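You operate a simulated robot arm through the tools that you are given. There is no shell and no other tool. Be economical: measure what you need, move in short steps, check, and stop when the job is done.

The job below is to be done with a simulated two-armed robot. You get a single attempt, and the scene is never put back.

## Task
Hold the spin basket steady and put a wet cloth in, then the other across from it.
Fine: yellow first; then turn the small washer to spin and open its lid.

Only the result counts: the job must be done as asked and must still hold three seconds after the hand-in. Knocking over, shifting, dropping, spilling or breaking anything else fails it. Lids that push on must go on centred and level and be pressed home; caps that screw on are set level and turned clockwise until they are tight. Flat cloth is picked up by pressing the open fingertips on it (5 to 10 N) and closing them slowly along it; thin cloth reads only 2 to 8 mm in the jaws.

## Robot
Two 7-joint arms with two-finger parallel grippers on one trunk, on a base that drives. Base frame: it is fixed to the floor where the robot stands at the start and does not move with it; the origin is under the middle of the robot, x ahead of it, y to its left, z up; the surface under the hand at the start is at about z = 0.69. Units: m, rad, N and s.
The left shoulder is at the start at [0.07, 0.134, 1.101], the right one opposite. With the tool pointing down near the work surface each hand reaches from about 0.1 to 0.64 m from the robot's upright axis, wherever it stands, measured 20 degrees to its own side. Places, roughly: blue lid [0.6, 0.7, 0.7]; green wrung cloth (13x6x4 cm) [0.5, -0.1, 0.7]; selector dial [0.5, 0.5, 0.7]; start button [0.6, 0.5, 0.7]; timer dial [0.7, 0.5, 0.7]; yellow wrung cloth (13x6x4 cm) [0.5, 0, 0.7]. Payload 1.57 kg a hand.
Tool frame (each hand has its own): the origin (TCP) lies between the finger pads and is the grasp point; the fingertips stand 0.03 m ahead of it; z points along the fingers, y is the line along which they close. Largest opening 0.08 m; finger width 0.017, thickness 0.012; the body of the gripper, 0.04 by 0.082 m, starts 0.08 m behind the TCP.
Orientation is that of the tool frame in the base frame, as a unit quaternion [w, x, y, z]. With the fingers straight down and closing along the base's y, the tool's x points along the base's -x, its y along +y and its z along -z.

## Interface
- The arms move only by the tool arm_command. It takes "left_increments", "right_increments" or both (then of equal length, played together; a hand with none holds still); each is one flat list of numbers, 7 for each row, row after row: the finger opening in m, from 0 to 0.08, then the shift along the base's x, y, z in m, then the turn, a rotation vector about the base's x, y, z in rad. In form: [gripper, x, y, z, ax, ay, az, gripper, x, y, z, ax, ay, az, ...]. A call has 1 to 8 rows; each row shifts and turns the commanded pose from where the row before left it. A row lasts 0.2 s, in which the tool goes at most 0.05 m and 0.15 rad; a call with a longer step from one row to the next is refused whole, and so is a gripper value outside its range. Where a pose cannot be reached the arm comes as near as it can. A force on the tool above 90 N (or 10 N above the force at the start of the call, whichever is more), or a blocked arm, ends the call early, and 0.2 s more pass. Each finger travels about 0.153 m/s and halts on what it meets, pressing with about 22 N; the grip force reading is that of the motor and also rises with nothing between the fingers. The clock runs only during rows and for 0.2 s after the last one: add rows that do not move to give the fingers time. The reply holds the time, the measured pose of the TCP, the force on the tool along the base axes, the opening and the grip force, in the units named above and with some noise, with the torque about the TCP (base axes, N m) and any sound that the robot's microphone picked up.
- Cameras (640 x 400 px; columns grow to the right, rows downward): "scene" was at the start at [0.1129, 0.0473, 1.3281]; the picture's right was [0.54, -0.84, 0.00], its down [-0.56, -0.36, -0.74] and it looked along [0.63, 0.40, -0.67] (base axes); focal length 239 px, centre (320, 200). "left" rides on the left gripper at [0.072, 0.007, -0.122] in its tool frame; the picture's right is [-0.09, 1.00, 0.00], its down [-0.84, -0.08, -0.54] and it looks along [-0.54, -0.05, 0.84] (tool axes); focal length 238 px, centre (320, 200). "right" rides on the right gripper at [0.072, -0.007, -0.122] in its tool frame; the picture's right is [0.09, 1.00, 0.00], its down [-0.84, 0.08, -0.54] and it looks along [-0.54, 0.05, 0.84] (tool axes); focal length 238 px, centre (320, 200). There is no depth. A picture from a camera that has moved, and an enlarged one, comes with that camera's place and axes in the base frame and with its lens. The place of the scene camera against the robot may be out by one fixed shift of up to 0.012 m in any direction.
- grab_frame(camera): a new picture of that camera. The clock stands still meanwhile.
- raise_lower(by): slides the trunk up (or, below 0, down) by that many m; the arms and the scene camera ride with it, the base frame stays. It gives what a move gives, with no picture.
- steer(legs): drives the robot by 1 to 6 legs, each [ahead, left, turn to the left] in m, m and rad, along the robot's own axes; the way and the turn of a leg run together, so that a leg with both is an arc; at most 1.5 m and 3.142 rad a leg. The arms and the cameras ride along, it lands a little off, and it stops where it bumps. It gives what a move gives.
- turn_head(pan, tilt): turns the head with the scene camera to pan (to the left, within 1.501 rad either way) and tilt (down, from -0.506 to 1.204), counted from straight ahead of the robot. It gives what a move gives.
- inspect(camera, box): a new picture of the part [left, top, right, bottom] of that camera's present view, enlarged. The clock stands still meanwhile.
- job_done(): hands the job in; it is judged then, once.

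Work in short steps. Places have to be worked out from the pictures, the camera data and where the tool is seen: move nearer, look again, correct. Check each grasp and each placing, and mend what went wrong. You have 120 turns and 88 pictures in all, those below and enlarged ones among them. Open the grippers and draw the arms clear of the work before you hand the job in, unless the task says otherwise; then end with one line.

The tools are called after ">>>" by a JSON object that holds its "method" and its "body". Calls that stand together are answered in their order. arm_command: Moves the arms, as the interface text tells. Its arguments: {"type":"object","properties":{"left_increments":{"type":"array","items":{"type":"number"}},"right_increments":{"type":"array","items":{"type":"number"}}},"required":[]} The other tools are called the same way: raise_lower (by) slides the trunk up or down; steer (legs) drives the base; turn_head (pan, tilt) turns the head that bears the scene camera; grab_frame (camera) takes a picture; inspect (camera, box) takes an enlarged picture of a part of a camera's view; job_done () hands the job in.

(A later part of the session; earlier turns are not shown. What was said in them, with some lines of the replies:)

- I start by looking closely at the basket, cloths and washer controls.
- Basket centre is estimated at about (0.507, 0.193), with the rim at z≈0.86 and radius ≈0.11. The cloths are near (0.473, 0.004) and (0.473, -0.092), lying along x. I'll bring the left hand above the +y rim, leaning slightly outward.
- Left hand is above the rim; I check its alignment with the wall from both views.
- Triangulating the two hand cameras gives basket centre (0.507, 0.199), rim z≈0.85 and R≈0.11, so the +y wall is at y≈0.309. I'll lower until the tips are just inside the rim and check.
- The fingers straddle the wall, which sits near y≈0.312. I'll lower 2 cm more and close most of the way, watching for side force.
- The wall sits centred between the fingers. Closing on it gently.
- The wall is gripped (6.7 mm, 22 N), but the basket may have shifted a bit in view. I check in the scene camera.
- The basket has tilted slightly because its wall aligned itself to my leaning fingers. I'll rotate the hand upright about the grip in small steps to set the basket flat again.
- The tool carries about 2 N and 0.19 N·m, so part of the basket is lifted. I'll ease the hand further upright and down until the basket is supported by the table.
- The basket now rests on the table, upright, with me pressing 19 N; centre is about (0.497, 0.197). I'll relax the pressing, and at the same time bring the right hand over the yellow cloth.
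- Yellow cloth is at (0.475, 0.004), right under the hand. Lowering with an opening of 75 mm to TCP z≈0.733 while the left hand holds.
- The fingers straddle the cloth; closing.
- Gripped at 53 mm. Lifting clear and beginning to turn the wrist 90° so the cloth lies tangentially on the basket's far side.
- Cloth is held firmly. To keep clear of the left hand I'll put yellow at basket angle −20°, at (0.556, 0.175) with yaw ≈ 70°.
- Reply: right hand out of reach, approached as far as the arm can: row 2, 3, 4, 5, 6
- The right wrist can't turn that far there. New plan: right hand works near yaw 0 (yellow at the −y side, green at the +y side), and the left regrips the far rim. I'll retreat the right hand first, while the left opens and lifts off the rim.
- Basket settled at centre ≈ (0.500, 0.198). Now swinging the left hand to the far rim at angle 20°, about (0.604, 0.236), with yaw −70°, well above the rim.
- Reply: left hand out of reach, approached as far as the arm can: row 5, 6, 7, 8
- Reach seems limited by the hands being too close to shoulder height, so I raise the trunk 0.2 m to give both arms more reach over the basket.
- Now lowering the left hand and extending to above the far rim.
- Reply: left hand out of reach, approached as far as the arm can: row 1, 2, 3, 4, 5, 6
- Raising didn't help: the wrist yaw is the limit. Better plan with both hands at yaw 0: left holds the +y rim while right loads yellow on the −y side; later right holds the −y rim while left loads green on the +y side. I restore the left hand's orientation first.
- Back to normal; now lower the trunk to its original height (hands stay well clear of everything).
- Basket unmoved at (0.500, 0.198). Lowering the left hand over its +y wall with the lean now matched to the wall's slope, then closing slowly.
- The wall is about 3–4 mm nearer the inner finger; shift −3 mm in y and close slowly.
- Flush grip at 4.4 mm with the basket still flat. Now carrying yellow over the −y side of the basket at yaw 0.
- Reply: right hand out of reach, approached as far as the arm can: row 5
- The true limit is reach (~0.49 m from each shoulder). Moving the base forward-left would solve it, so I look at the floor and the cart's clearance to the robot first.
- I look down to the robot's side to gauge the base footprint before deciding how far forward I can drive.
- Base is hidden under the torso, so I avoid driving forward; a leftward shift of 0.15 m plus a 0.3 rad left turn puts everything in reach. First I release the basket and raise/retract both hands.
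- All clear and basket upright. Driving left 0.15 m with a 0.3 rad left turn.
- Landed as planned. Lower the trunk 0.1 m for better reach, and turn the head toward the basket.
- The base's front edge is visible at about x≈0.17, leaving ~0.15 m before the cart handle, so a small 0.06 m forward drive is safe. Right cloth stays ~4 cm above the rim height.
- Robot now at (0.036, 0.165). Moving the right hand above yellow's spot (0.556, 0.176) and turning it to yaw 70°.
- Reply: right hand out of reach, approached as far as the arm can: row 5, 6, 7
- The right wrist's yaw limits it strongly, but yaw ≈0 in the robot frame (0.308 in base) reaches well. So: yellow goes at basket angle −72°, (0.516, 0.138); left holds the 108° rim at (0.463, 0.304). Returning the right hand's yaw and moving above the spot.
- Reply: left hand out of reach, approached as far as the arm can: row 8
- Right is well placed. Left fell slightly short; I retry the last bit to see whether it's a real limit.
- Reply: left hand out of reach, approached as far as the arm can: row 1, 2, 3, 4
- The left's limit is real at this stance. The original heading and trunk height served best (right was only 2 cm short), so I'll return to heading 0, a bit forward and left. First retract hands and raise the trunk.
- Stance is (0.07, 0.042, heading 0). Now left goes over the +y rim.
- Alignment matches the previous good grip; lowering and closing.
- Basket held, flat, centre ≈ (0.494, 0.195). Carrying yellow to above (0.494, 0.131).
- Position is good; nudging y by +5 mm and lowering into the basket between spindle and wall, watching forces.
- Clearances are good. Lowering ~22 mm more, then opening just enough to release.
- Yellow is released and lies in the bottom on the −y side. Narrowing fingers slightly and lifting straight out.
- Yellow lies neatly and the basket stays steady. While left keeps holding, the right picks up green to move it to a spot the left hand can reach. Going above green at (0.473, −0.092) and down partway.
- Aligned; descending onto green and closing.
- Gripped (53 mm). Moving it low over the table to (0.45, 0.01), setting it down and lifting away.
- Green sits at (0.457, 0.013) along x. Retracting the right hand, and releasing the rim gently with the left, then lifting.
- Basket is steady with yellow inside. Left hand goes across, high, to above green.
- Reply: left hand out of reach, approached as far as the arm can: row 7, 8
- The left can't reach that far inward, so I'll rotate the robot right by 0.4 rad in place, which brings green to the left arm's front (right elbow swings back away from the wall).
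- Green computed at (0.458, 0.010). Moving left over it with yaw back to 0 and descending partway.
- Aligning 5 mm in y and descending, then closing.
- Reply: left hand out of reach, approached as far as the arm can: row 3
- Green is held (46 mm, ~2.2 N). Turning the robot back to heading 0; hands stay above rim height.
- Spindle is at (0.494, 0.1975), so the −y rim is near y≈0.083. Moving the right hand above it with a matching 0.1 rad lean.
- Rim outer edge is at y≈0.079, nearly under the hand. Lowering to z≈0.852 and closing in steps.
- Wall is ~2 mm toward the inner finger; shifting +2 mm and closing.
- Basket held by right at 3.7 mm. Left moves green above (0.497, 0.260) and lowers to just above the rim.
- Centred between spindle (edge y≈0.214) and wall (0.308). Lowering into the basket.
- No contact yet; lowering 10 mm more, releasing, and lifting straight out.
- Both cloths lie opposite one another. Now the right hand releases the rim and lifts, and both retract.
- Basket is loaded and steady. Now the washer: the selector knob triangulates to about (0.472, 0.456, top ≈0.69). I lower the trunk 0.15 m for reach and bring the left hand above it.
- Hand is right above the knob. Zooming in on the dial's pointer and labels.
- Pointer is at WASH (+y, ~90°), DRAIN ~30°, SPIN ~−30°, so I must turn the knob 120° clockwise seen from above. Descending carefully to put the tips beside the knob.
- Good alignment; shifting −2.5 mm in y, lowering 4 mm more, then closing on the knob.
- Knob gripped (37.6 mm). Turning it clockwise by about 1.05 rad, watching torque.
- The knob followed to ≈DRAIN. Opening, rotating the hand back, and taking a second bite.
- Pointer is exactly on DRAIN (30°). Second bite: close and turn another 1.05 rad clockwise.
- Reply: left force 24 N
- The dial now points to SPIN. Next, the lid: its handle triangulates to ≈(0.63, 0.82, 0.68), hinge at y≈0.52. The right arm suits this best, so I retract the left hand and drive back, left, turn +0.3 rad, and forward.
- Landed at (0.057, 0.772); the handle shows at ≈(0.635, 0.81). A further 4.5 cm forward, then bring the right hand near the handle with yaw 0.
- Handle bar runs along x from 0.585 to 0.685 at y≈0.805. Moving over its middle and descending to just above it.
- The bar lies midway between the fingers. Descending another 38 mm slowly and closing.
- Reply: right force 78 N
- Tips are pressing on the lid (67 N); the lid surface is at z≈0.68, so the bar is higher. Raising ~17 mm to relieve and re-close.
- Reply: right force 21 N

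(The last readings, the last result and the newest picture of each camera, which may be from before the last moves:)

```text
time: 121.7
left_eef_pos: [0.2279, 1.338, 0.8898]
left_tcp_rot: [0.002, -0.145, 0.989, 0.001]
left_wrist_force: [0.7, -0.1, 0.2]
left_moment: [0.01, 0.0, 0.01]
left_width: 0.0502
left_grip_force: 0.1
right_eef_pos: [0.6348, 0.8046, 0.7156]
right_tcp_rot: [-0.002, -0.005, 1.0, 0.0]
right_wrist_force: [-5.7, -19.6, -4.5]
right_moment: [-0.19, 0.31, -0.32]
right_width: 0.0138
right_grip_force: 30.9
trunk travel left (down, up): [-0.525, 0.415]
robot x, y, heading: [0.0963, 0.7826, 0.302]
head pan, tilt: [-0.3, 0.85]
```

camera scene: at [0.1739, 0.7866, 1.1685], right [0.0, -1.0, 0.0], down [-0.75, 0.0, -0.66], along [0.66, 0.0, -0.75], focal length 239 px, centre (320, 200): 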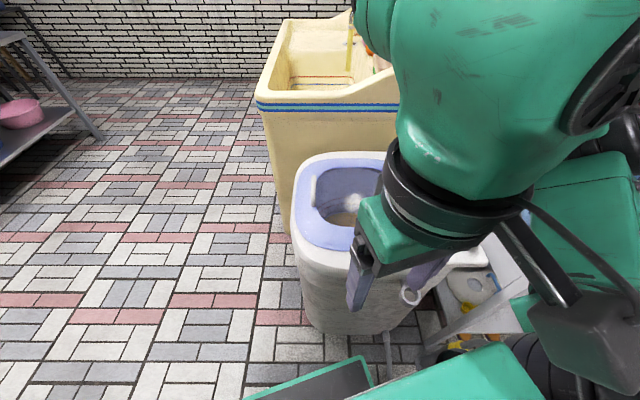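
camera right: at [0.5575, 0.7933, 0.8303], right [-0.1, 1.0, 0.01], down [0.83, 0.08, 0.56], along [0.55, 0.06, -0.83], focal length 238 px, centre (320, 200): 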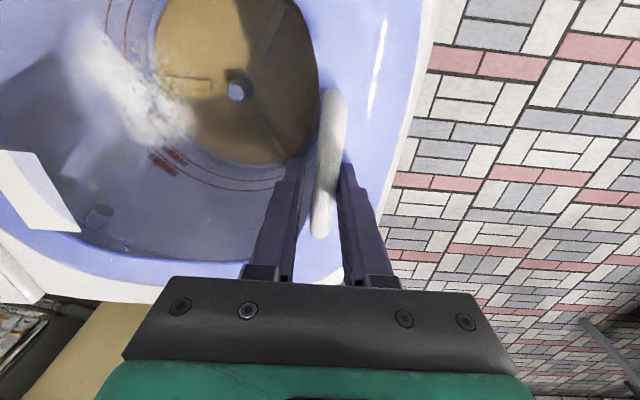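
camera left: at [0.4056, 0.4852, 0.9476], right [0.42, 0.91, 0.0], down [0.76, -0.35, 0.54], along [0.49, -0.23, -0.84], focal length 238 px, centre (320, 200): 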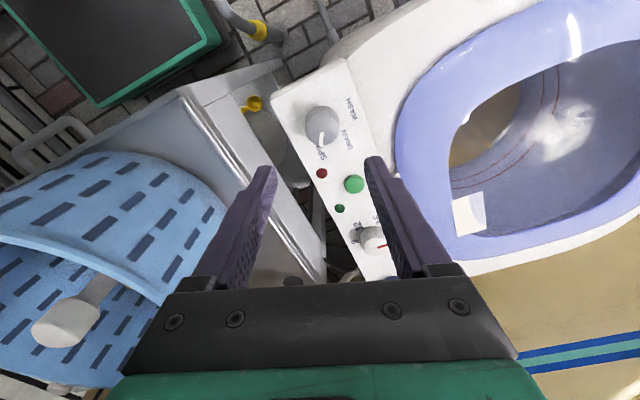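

Bar gripped at 13.8 mm. Lifting along the hinge arc (hinge y≈0.51, radius ≈0.295), rotating the hand with the lid; first a small test.

>>> {"method": "arm_command", "body": {"right_increments": [0.0, 0, -0.003, 0.012, 0.04, 0, 0, 0.0, 0, -0.001, 0.017, 0.06, 0, 0, 0.0, 0, -0.003, 0.0295, 0.1, 0, 0, 0.0, 0, -0.007, 0.0288, 0.1, 0, 0, 0.0, 0, 0, 0, 0, 0, 0]}}

>>> {"method": "grab_frame", "body": {"camera": "scene"}}

```text
time: 122.9
left_eef_pos: [0.2298, 1.3321, 0.8927]
left_tcp_rot: [0.002, -0.145, 0.989, 0.005]
left_wrist_force: [-0.5, 0.5, 0.7]
left_moment: [-0.05, 0.02, 0.01]
left_width: 0.05
left_grip_force: 0.1
right_eef_pos: [0.6357, 0.7783, 0.798]
right_tcp_rot: [-0.004, -0.003, 0.99, 0.143]
right_wrist_force: [-11.8, -58.4, -29.2]
right_moment: [-0.5, -0.24, -0.29]
right_width: 0.0169
right_grip_force: 31.9
trunk travel left (down, up): [-0.525, 0.415]
robot x, y, heading: [0.0972, 0.7811, 0.304]
head pan, tilt: [-0.3, 0.85]
```

```text
10 pictures are left
camera scene: at [0.2192, 0.7882, 1.1682], right [0.0, -1.0, -0.01], down [-0.75, 0.0, -0.66], along [0.66, 0.01, -0.75], focal length 239 px, centre (320, 200)
```

scene: 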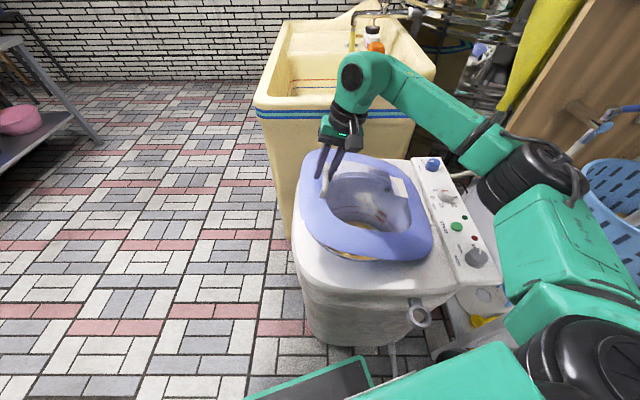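

The lid is lifting; the side force shows the true hinge is at about (y 0.518, z 0.669). Following the corrected arc to ~60° with somewhat less hand rotation.

>>> {"method": "arm_command", "body": {"right_increments": [0.0, 0, -0.02, 0.01, 0.05, 0, 0, 0.0, 0, -0.0156, 0.021, 0.09, 0, 0, 0.0, 0, -0.027, 0.034, 0.12, 0, 0, 0.0, 0, -0.032, 0.029, 0.1, 0, 0, 0.0, 0, -0.036, 0.0245, 0.05, 0, 0, 0.0, 0, 0, 0, 0, 0, 0]}}

```text
time: 124.3
left_eef_pos: [0.2283, 1.3395, 0.8883]
left_tcp_rot: [0.002, -0.145, 0.989, 0.0]
left_wrist_force: [0.3, -0.3, 0.3]
left_moment: [0.01, 0.0, -0.01]
left_width: 0.0501
left_grip_force: 0.0
right_eef_pos: [0.6334, 0.662, 0.9215]
right_tcp_rot: [0.002, -0.006, 0.937, 0.349]
right_wrist_force: [0.4, -8.0, -14.6]
right_moment: [-0.13, -0.22, -0.37]
right_width: 0.0135
right_grip_force: 30.3
trunk travel left (down, up): [-0.525, 0.415]
robot x, y, heading: [0.0984, 0.781, 0.304]
head pan, tilt: [-0.3, 0.85]
```

On track (≈51°) with low forces. Continuing the arc to about 85°.

>>> {"method": "arm_command", "body": {"right_increments": [0.0, 0, -0.039, 0.0185, 0.08, 0, 0, 0.0, 0, -0.0415, 0.013, 0.08, 0, 0, 0.0, 0, -0.043, 0.006, 0.08, 0, 0, 0.0, 0, -0.0435, 0, 0.08, 0, 0, 0.0, 0, 0, 0, 0, 0, 0]}}

>>> {"method": "grab_frame", "body": {"camera": "scene"}}

```text
time: 125.5
left_eef_pos: [0.2297, 1.343, 0.8871]
left_tcp_rot: [0.0, -0.145, 0.989, -0.002]
left_wrist_force: [-0.6, -0.2, -0.4]
left_moment: [0.0, 0.01, -0.01]
left_width: 0.0502
left_grip_force: 0.0
right_eef_pos: [0.6234, 0.5151, 0.9604]
right_tcp_rot: [0.006, -0.004, 0.87, 0.494]
right_wrist_force: [20.3, 1.0, 20.3]
right_moment: [0.11, 0.12, -0.2]
right_width: 0.0139
right_grip_force: 30.3
right hand out of reach, approached as far as the arm can: row 4
trunk travel left (down, up): [-0.525, 0.415]
robot x, y, heading: [0.0993, 0.7787, 0.304]
head pan, tilt: [-0.3, 0.85]
```

```text
9 pictures are left
camera scene: at [0.22, 0.8019, 1.1684], right [0.0, -1.0, 0.0], down [-0.75, 0.0, -0.66], along [0.66, 0.0, -0.75], focal length 239 px, centre (320, 200)
```

scene: 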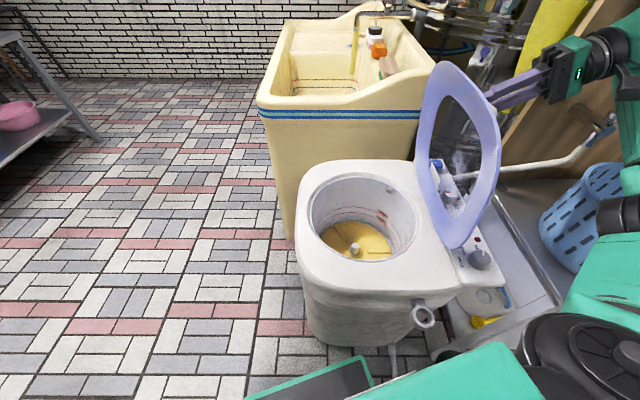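

Lid is near vertical (~82°) and the arm is close to its reach. Easing the hand rotation and continuing to push past vertical in small steps.

>>> {"method": "arm_command", "body": {"right_increments": [0.0, -0.008, -0.01, -0.001, -0.05, 0, 0, 0.0, -0.008, -0.02, -0.002, -0.05, 0, 0, 0.0, -0.008, -0.02, -0.004, -0.05, 0, 0, 0.0, 0, -0.02, -0.005, -0.05, 0, 0, 0.0, 0, 0, 0, 0, 0, 0]}}

```text
time: 126.2
left_eef_pos: [0.2293, 1.3407, 0.886]
left_tcp_rot: [0.0, -0.146, 0.989, 0.0]
left_wrist_force: [0.1, -0.7, 0.4]
left_moment: [0.02, -0.05, -0.03]
left_width: 0.0499
left_grip_force: 0.1
right_eef_pos: [0.6061, 0.4973, 0.9624]
right_tcp_rot: [0.023, 0.001, 0.89, 0.456]
right_wrist_force: [26.5, 0.4, 16.0]
right_moment: [0.27, 0.27, -1.26]
right_width: 0.0138
right_grip_force: 30.5
right hand out of reach, approached as far as the arm can: row 1, 2, 3
trunk travel left (down, up): [-0.525, 0.415]
robot x, y, heading: [0.1004, 0.7813, 0.313]
head pan, tilt: [-0.3, 0.85]
stopped in row 3 (right hand): the force on the tool passed its limit at 120 N (the readings are from after the stop); the commanded pose is now the measured one
```

Reach and force limits stop the arm here (~85°). While keeping the grip, I'll let the base carry the hand: drive 2.5 cm toward −y, then read the forces.

>>> {"method": "steer", "body": {"legs": [[-0.002, -0.027, 0]]}}

```text
time: 127.0
left_eef_pos: [0.2343, 1.3151, 0.8866]
left_tcp_rot: [0.001, -0.146, 0.989, -0.002]
left_wrist_force: [-0.4, -0.6, -0.7]
left_moment: [0.02, 0.0, 0.0]
left_width: 0.0499
left_grip_force: 0.0
right_eef_pos: [0.6055, 0.4701, 0.9607]
right_tcp_rot: [0.015, -0.003, 0.892, 0.452]
right_wrist_force: [0.4, 3.0, -7.4]
right_moment: [0.2, 0.29, -0.37]
right_width: 0.0138
right_grip_force: 30.0
trunk travel left (down, up): [-0.525, 0.415]
robot x, y, heading: [0.1094, 0.7564, 0.308]
head pan, tilt: [-0.3, 0.85]
```

Forces dropped and the lid is now at ≈90°. Another 3 cm the same way.

>>> {"method": "steer", "body": {"legs": [[-0.009, -0.029, 0]]}}

>>> {"method": "arm_command", "body": {"right_increments": [0.0, 0, 0, -0.004, 0, 0, 0, 0.0, 0, 0, -0.003, 0, 0, 0, 0, 0, 0, 0, 0, 0, 0]}}

>>> {"method": "grab_frame", "body": {"camera": "scene"}}

```text
time: 127.9
left_eef_pos: [0.2337, 1.2896, 0.8828]
left_tcp_rot: [0.001, -0.146, 0.989, -0.006]
left_wrist_force: [1.0, -0.7, 0.5]
left_moment: [-0.01, 0.02, -0.02]
left_width: 0.0499
left_grip_force: 0.0
right_eef_pos: [0.6065, 0.4489, 0.9647]
right_tcp_rot: [0.017, -0.003, 0.892, 0.451]
right_wrist_force: [10.0, 26.2, 11.9]
right_moment: [0.47, 0.51, 0.16]
right_width: 0.0138
right_grip_force: 30.5
trunk travel left (down, up): [-0.525, 0.415]
robot x, y, heading: [0.1058, 0.7271, 0.31]
head pan, tilt: [-0.3, 0.85]
```

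```text
time: 128.7
left_eef_pos: [0.2321, 1.2902, 0.8844]
left_tcp_rot: [0.002, -0.146, 0.989, -0.004]
left_wrist_force: [0.0, 0.0, -0.3]
left_moment: [0.02, 0.02, -0.01]
left_width: 0.0499
left_grip_force: 0.2
right_eef_pos: [0.6048, 0.448, 0.9636]
right_tcp_rot: [0.026, -0.008, 0.889, 0.457]
right_wrist_force: [24.5, 11.5, 54.6]
right_moment: [0.98, 0.36, -0.63]
right_width: 0.0142
right_grip_force: 30.3
trunk travel left (down, up): [-0.525, 0.415]
robot x, y, heading: [0.1074, 0.7284, 0.309]
head pan, tilt: [-0.3, 0.85]
```

```text
8 pictures are left
camera scene: at [0.2231, 0.7514, 1.1691], right [0.01, -1.0, 0.01], down [-0.75, -0.01, -0.66], along [0.66, 0.0, -0.75], focal length 239 px, centre (320, 200)
```

scene: 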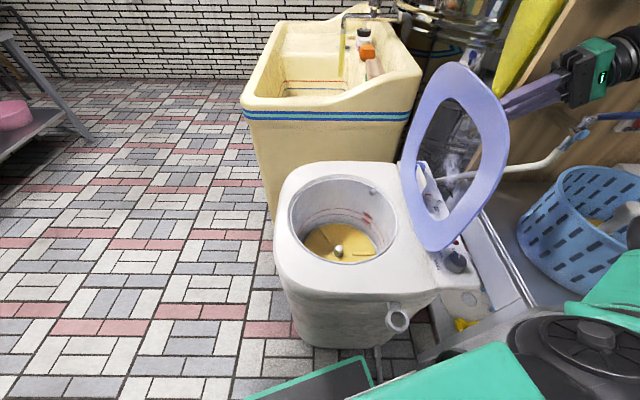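

The lid is past vertical (~94°) and seems at its stop. I relieve the downward force, open the fingers and see whether it stays.

>>> {"method": "arm_command", "body": {"right_increments": [0.0, 0, 0, 0.004, 0, 0, 0, 0.0, 0, 0, 0.003, 0, 0, 0, 0.02, 0, 0, 0, 0, 0, 0, 0.035, 0, 0, 0, 0, 0, 0, 0.04, 0, 0, 0, 0, 0, 0, 0.04, 0, 0, 0, 0, 0, 0]}}

>>> {"method": "grab_frame", "body": {"camera": "right"}}

```text
time: 130.1
left_eef_pos: [0.2328, 1.2852, 0.8878]
left_tcp_rot: [0.002, -0.145, 0.989, -0.001]
left_wrist_force: [-0.2, -0.2, -0.6]
left_moment: [0.02, -0.01, 0.0]
left_width: 0.0498
left_grip_force: 0.0
right_eef_pos: [0.6052, 0.4428, 0.963]
right_tcp_rot: [0.017, -0.004, 0.891, 0.453]
right_wrist_force: [-0.3, -0.6, 0.1]
right_moment: [0.01, -0.02, -0.01]
right_width: 0.0404
right_grip_force: 0.0
trunk travel left (down, up): [-0.525, 0.415]
robot x, y, heading: [0.104, 0.7281, 0.303]
head pan, tilt: [-0.3, 0.85]
```

```text
7 pictures are left
camera right: at [0.5292, 0.3417, 1.0272], right [-0.12, 0.59, 0.8], down [0.82, -0.4, 0.41], along [0.56, 0.7, -0.43], focal length 238 px, centre (320, 200)
```

right: 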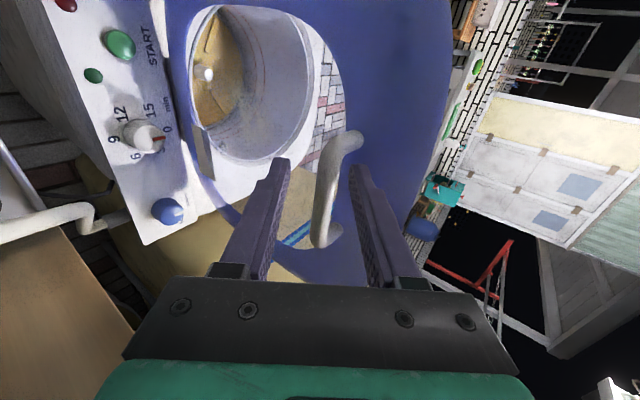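

The lid stands on its own with fingers open. Withdrawing the hand straight back along the finger axis.

>>> {"method": "arm_command", "body": {"right_increments": [0.045, 0, -0.02, 0.0145, 0, 0, 0, 0.045, 0, -0.02, 0.0145, 0, 0, 0, 0.045, 0, -0.016, 0.0145, 0, 0, 0, 0.045, -0.02, -0.01, 0.02, 0, 0, 0, 0.045, -0.04, 0, 0.01, 0, 0, 0, 0.045, -0.045, 0, 0.01, 0, 0, 0, 0.045, -0.045, 0, 0, 0, 0, 0, 0.045, -0.045, 0, 0, 0, 0, 0]}}

>>> {"method": "grab_frame", "body": {"camera": "scene"}}

```text
time: 131.9
left_eef_pos: [0.2334, 1.2847, 0.887]
left_tcp_rot: [0.002, -0.147, 0.989, -0.002]
left_wrist_force: [-0.6, 0.0, -0.2]
left_moment: [-0.01, 0.02, -0.02]
left_width: 0.05
left_grip_force: 0.0
right_eef_pos: [0.4657, 0.4438, 1.0147]
right_tcp_rot: [0.017, -0.004, 0.892, 0.453]
right_wrist_force: [0.2, 0.3, -0.4]
right_moment: [0.0, -0.01, -0.01]
right_width: 0.0449
right_grip_force: 0.0
right hand out of reach, approached as far as the arm can: row 1, 2, 3, 4, 5, 6
trunk travel left (down, up): [-0.525, 0.415]
robot x, y, heading: [0.1015, 0.7281, 0.31]
head pan, tilt: [-0.3, 0.85]
```

```text
6 pictures are left
camera scene: at [0.2231, 0.7439, 1.1687], right [0.01, -1.0, 0.0], down [-0.75, -0.01, -0.66], along [0.66, 0.01, -0.75], focal length 239 px, centre (320, 200)
```

scene: 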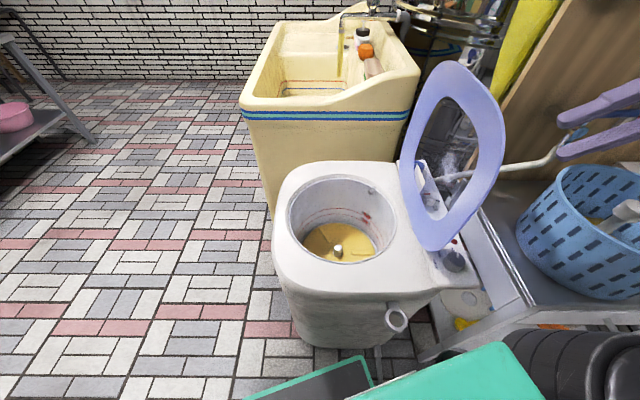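

The lid stays open and the hand is clear. Retracting it further and taking a final look at basket and dial.

>>> {"method": "arm_command", "body": {"right_increments": [0.045, -0.04, 0, 0.01, 0, 0, 0, 0.045, -0.04, 0.01, 0.01, -0.1, 0, 0, 0.045, -0.04, 0.02, 0, -0.1, 0, 0, 0.045, -0.02, 0.02, 0, -0.1, 0, 0, 0.045, 0, 0, 0, 0, 0, 0]}}

>>> {"method": "turn_head", "body": {"pan": -1.0, "tilt": 0.7}}

>>> {"method": "grab_frame", "body": {"camera": "scene"}}

```text
time: 133.1
left_eef_pos: [0.2326, 1.2845, 0.8876]
left_tcp_rot: [0.002, -0.146, 0.989, -0.001]
left_wrist_force: [0.5, -0.2, 0.2]
left_moment: [0.0, 0.01, 0.02]
left_width: 0.0502
left_grip_force: 0.1
right_eef_pos: [0.3269, 0.4937, 1.033]
right_tcp_rot: [0.017, -0.007, 0.949, 0.315]
right_wrist_force: [-0.3, 0.6, 0.0]
right_moment: [0.01, -0.02, 0.01]
right_width: 0.045
right_grip_force: 0.1
trunk travel left (down, up): [-0.525, 0.415]
robot x, y, heading: [0.1093, 0.7222, 0.31]
head pan, tilt: [-0.3, 0.85]
```

```text
time: 134.2
left_eef_pos: [0.2345, 1.2849, 0.8876]
left_tcp_rot: [0.002, -0.146, 0.989, -0.001]
left_wrist_force: [-0.1, -0.8, 0.0]
left_moment: [-0.04, 0.0, -0.01]
left_width: 0.05
left_grip_force: 0.1
right_eef_pos: [0.3278, 0.4936, 1.0328]
right_tcp_rot: [0.017, -0.008, 0.949, 0.316]
right_wrist_force: [0.5, 0.3, -0.5]
right_moment: [0.02, 0.0, 0.04]
right_width: 0.0452
right_grip_force: 0.1
trunk travel left (down, up): [-0.525, 0.415]
robot x, y, heading: [0.1012, 0.7248, 0.308]
head pan, tilt: [-1.0, 0.7]
```

```text
5 pictures are left
camera scene: at [0.2115, 0.6892, 1.1808], right [-0.64, -0.77, 0.0], down [-0.5, 0.41, -0.76], along [0.59, -0.49, -0.64], focal length 239 px, centre (320, 200)
```

scene: 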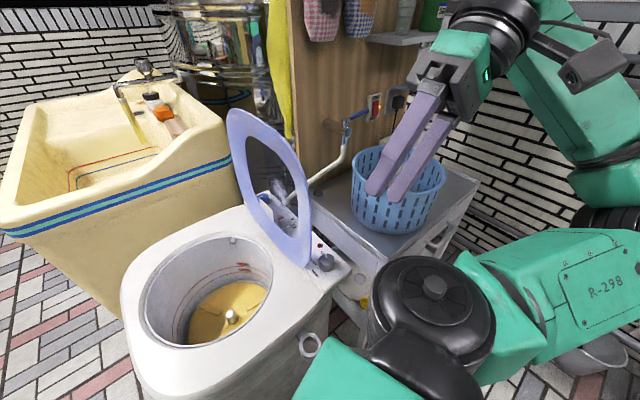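

Everything stands; a zoom on the dial to confirm SPIN.

>>> {"method": "inspect", "body": {"camera": "scene", "box": [290, 140, 470, 290]}}

```text
2.67 times, centred on (380, 215) of scene
camera zoom: at [0.2115, 0.6892, 1.1808], right [-0.64, -0.77, 0.0], down [-0.5, 0.41, -0.76], along [0.59, -0.49, -0.64], focal length 638 px, centre (160, 160)
```

zoom: 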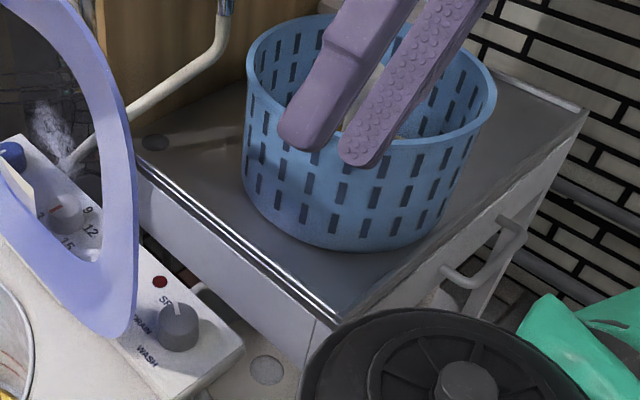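

The pointer is at SPIN, the lid is open and standing by itself, both cloths are in the upright basket, and the hands are clear and open. Handing in.

>>> {"method": "job_done", "body": {}}

```text
The job is handed in.
```

I handed the job in: the yellow cloth went into the held basket first, then the green one opposite it; the washer dial is on SPIN and its lid stands open on its own.
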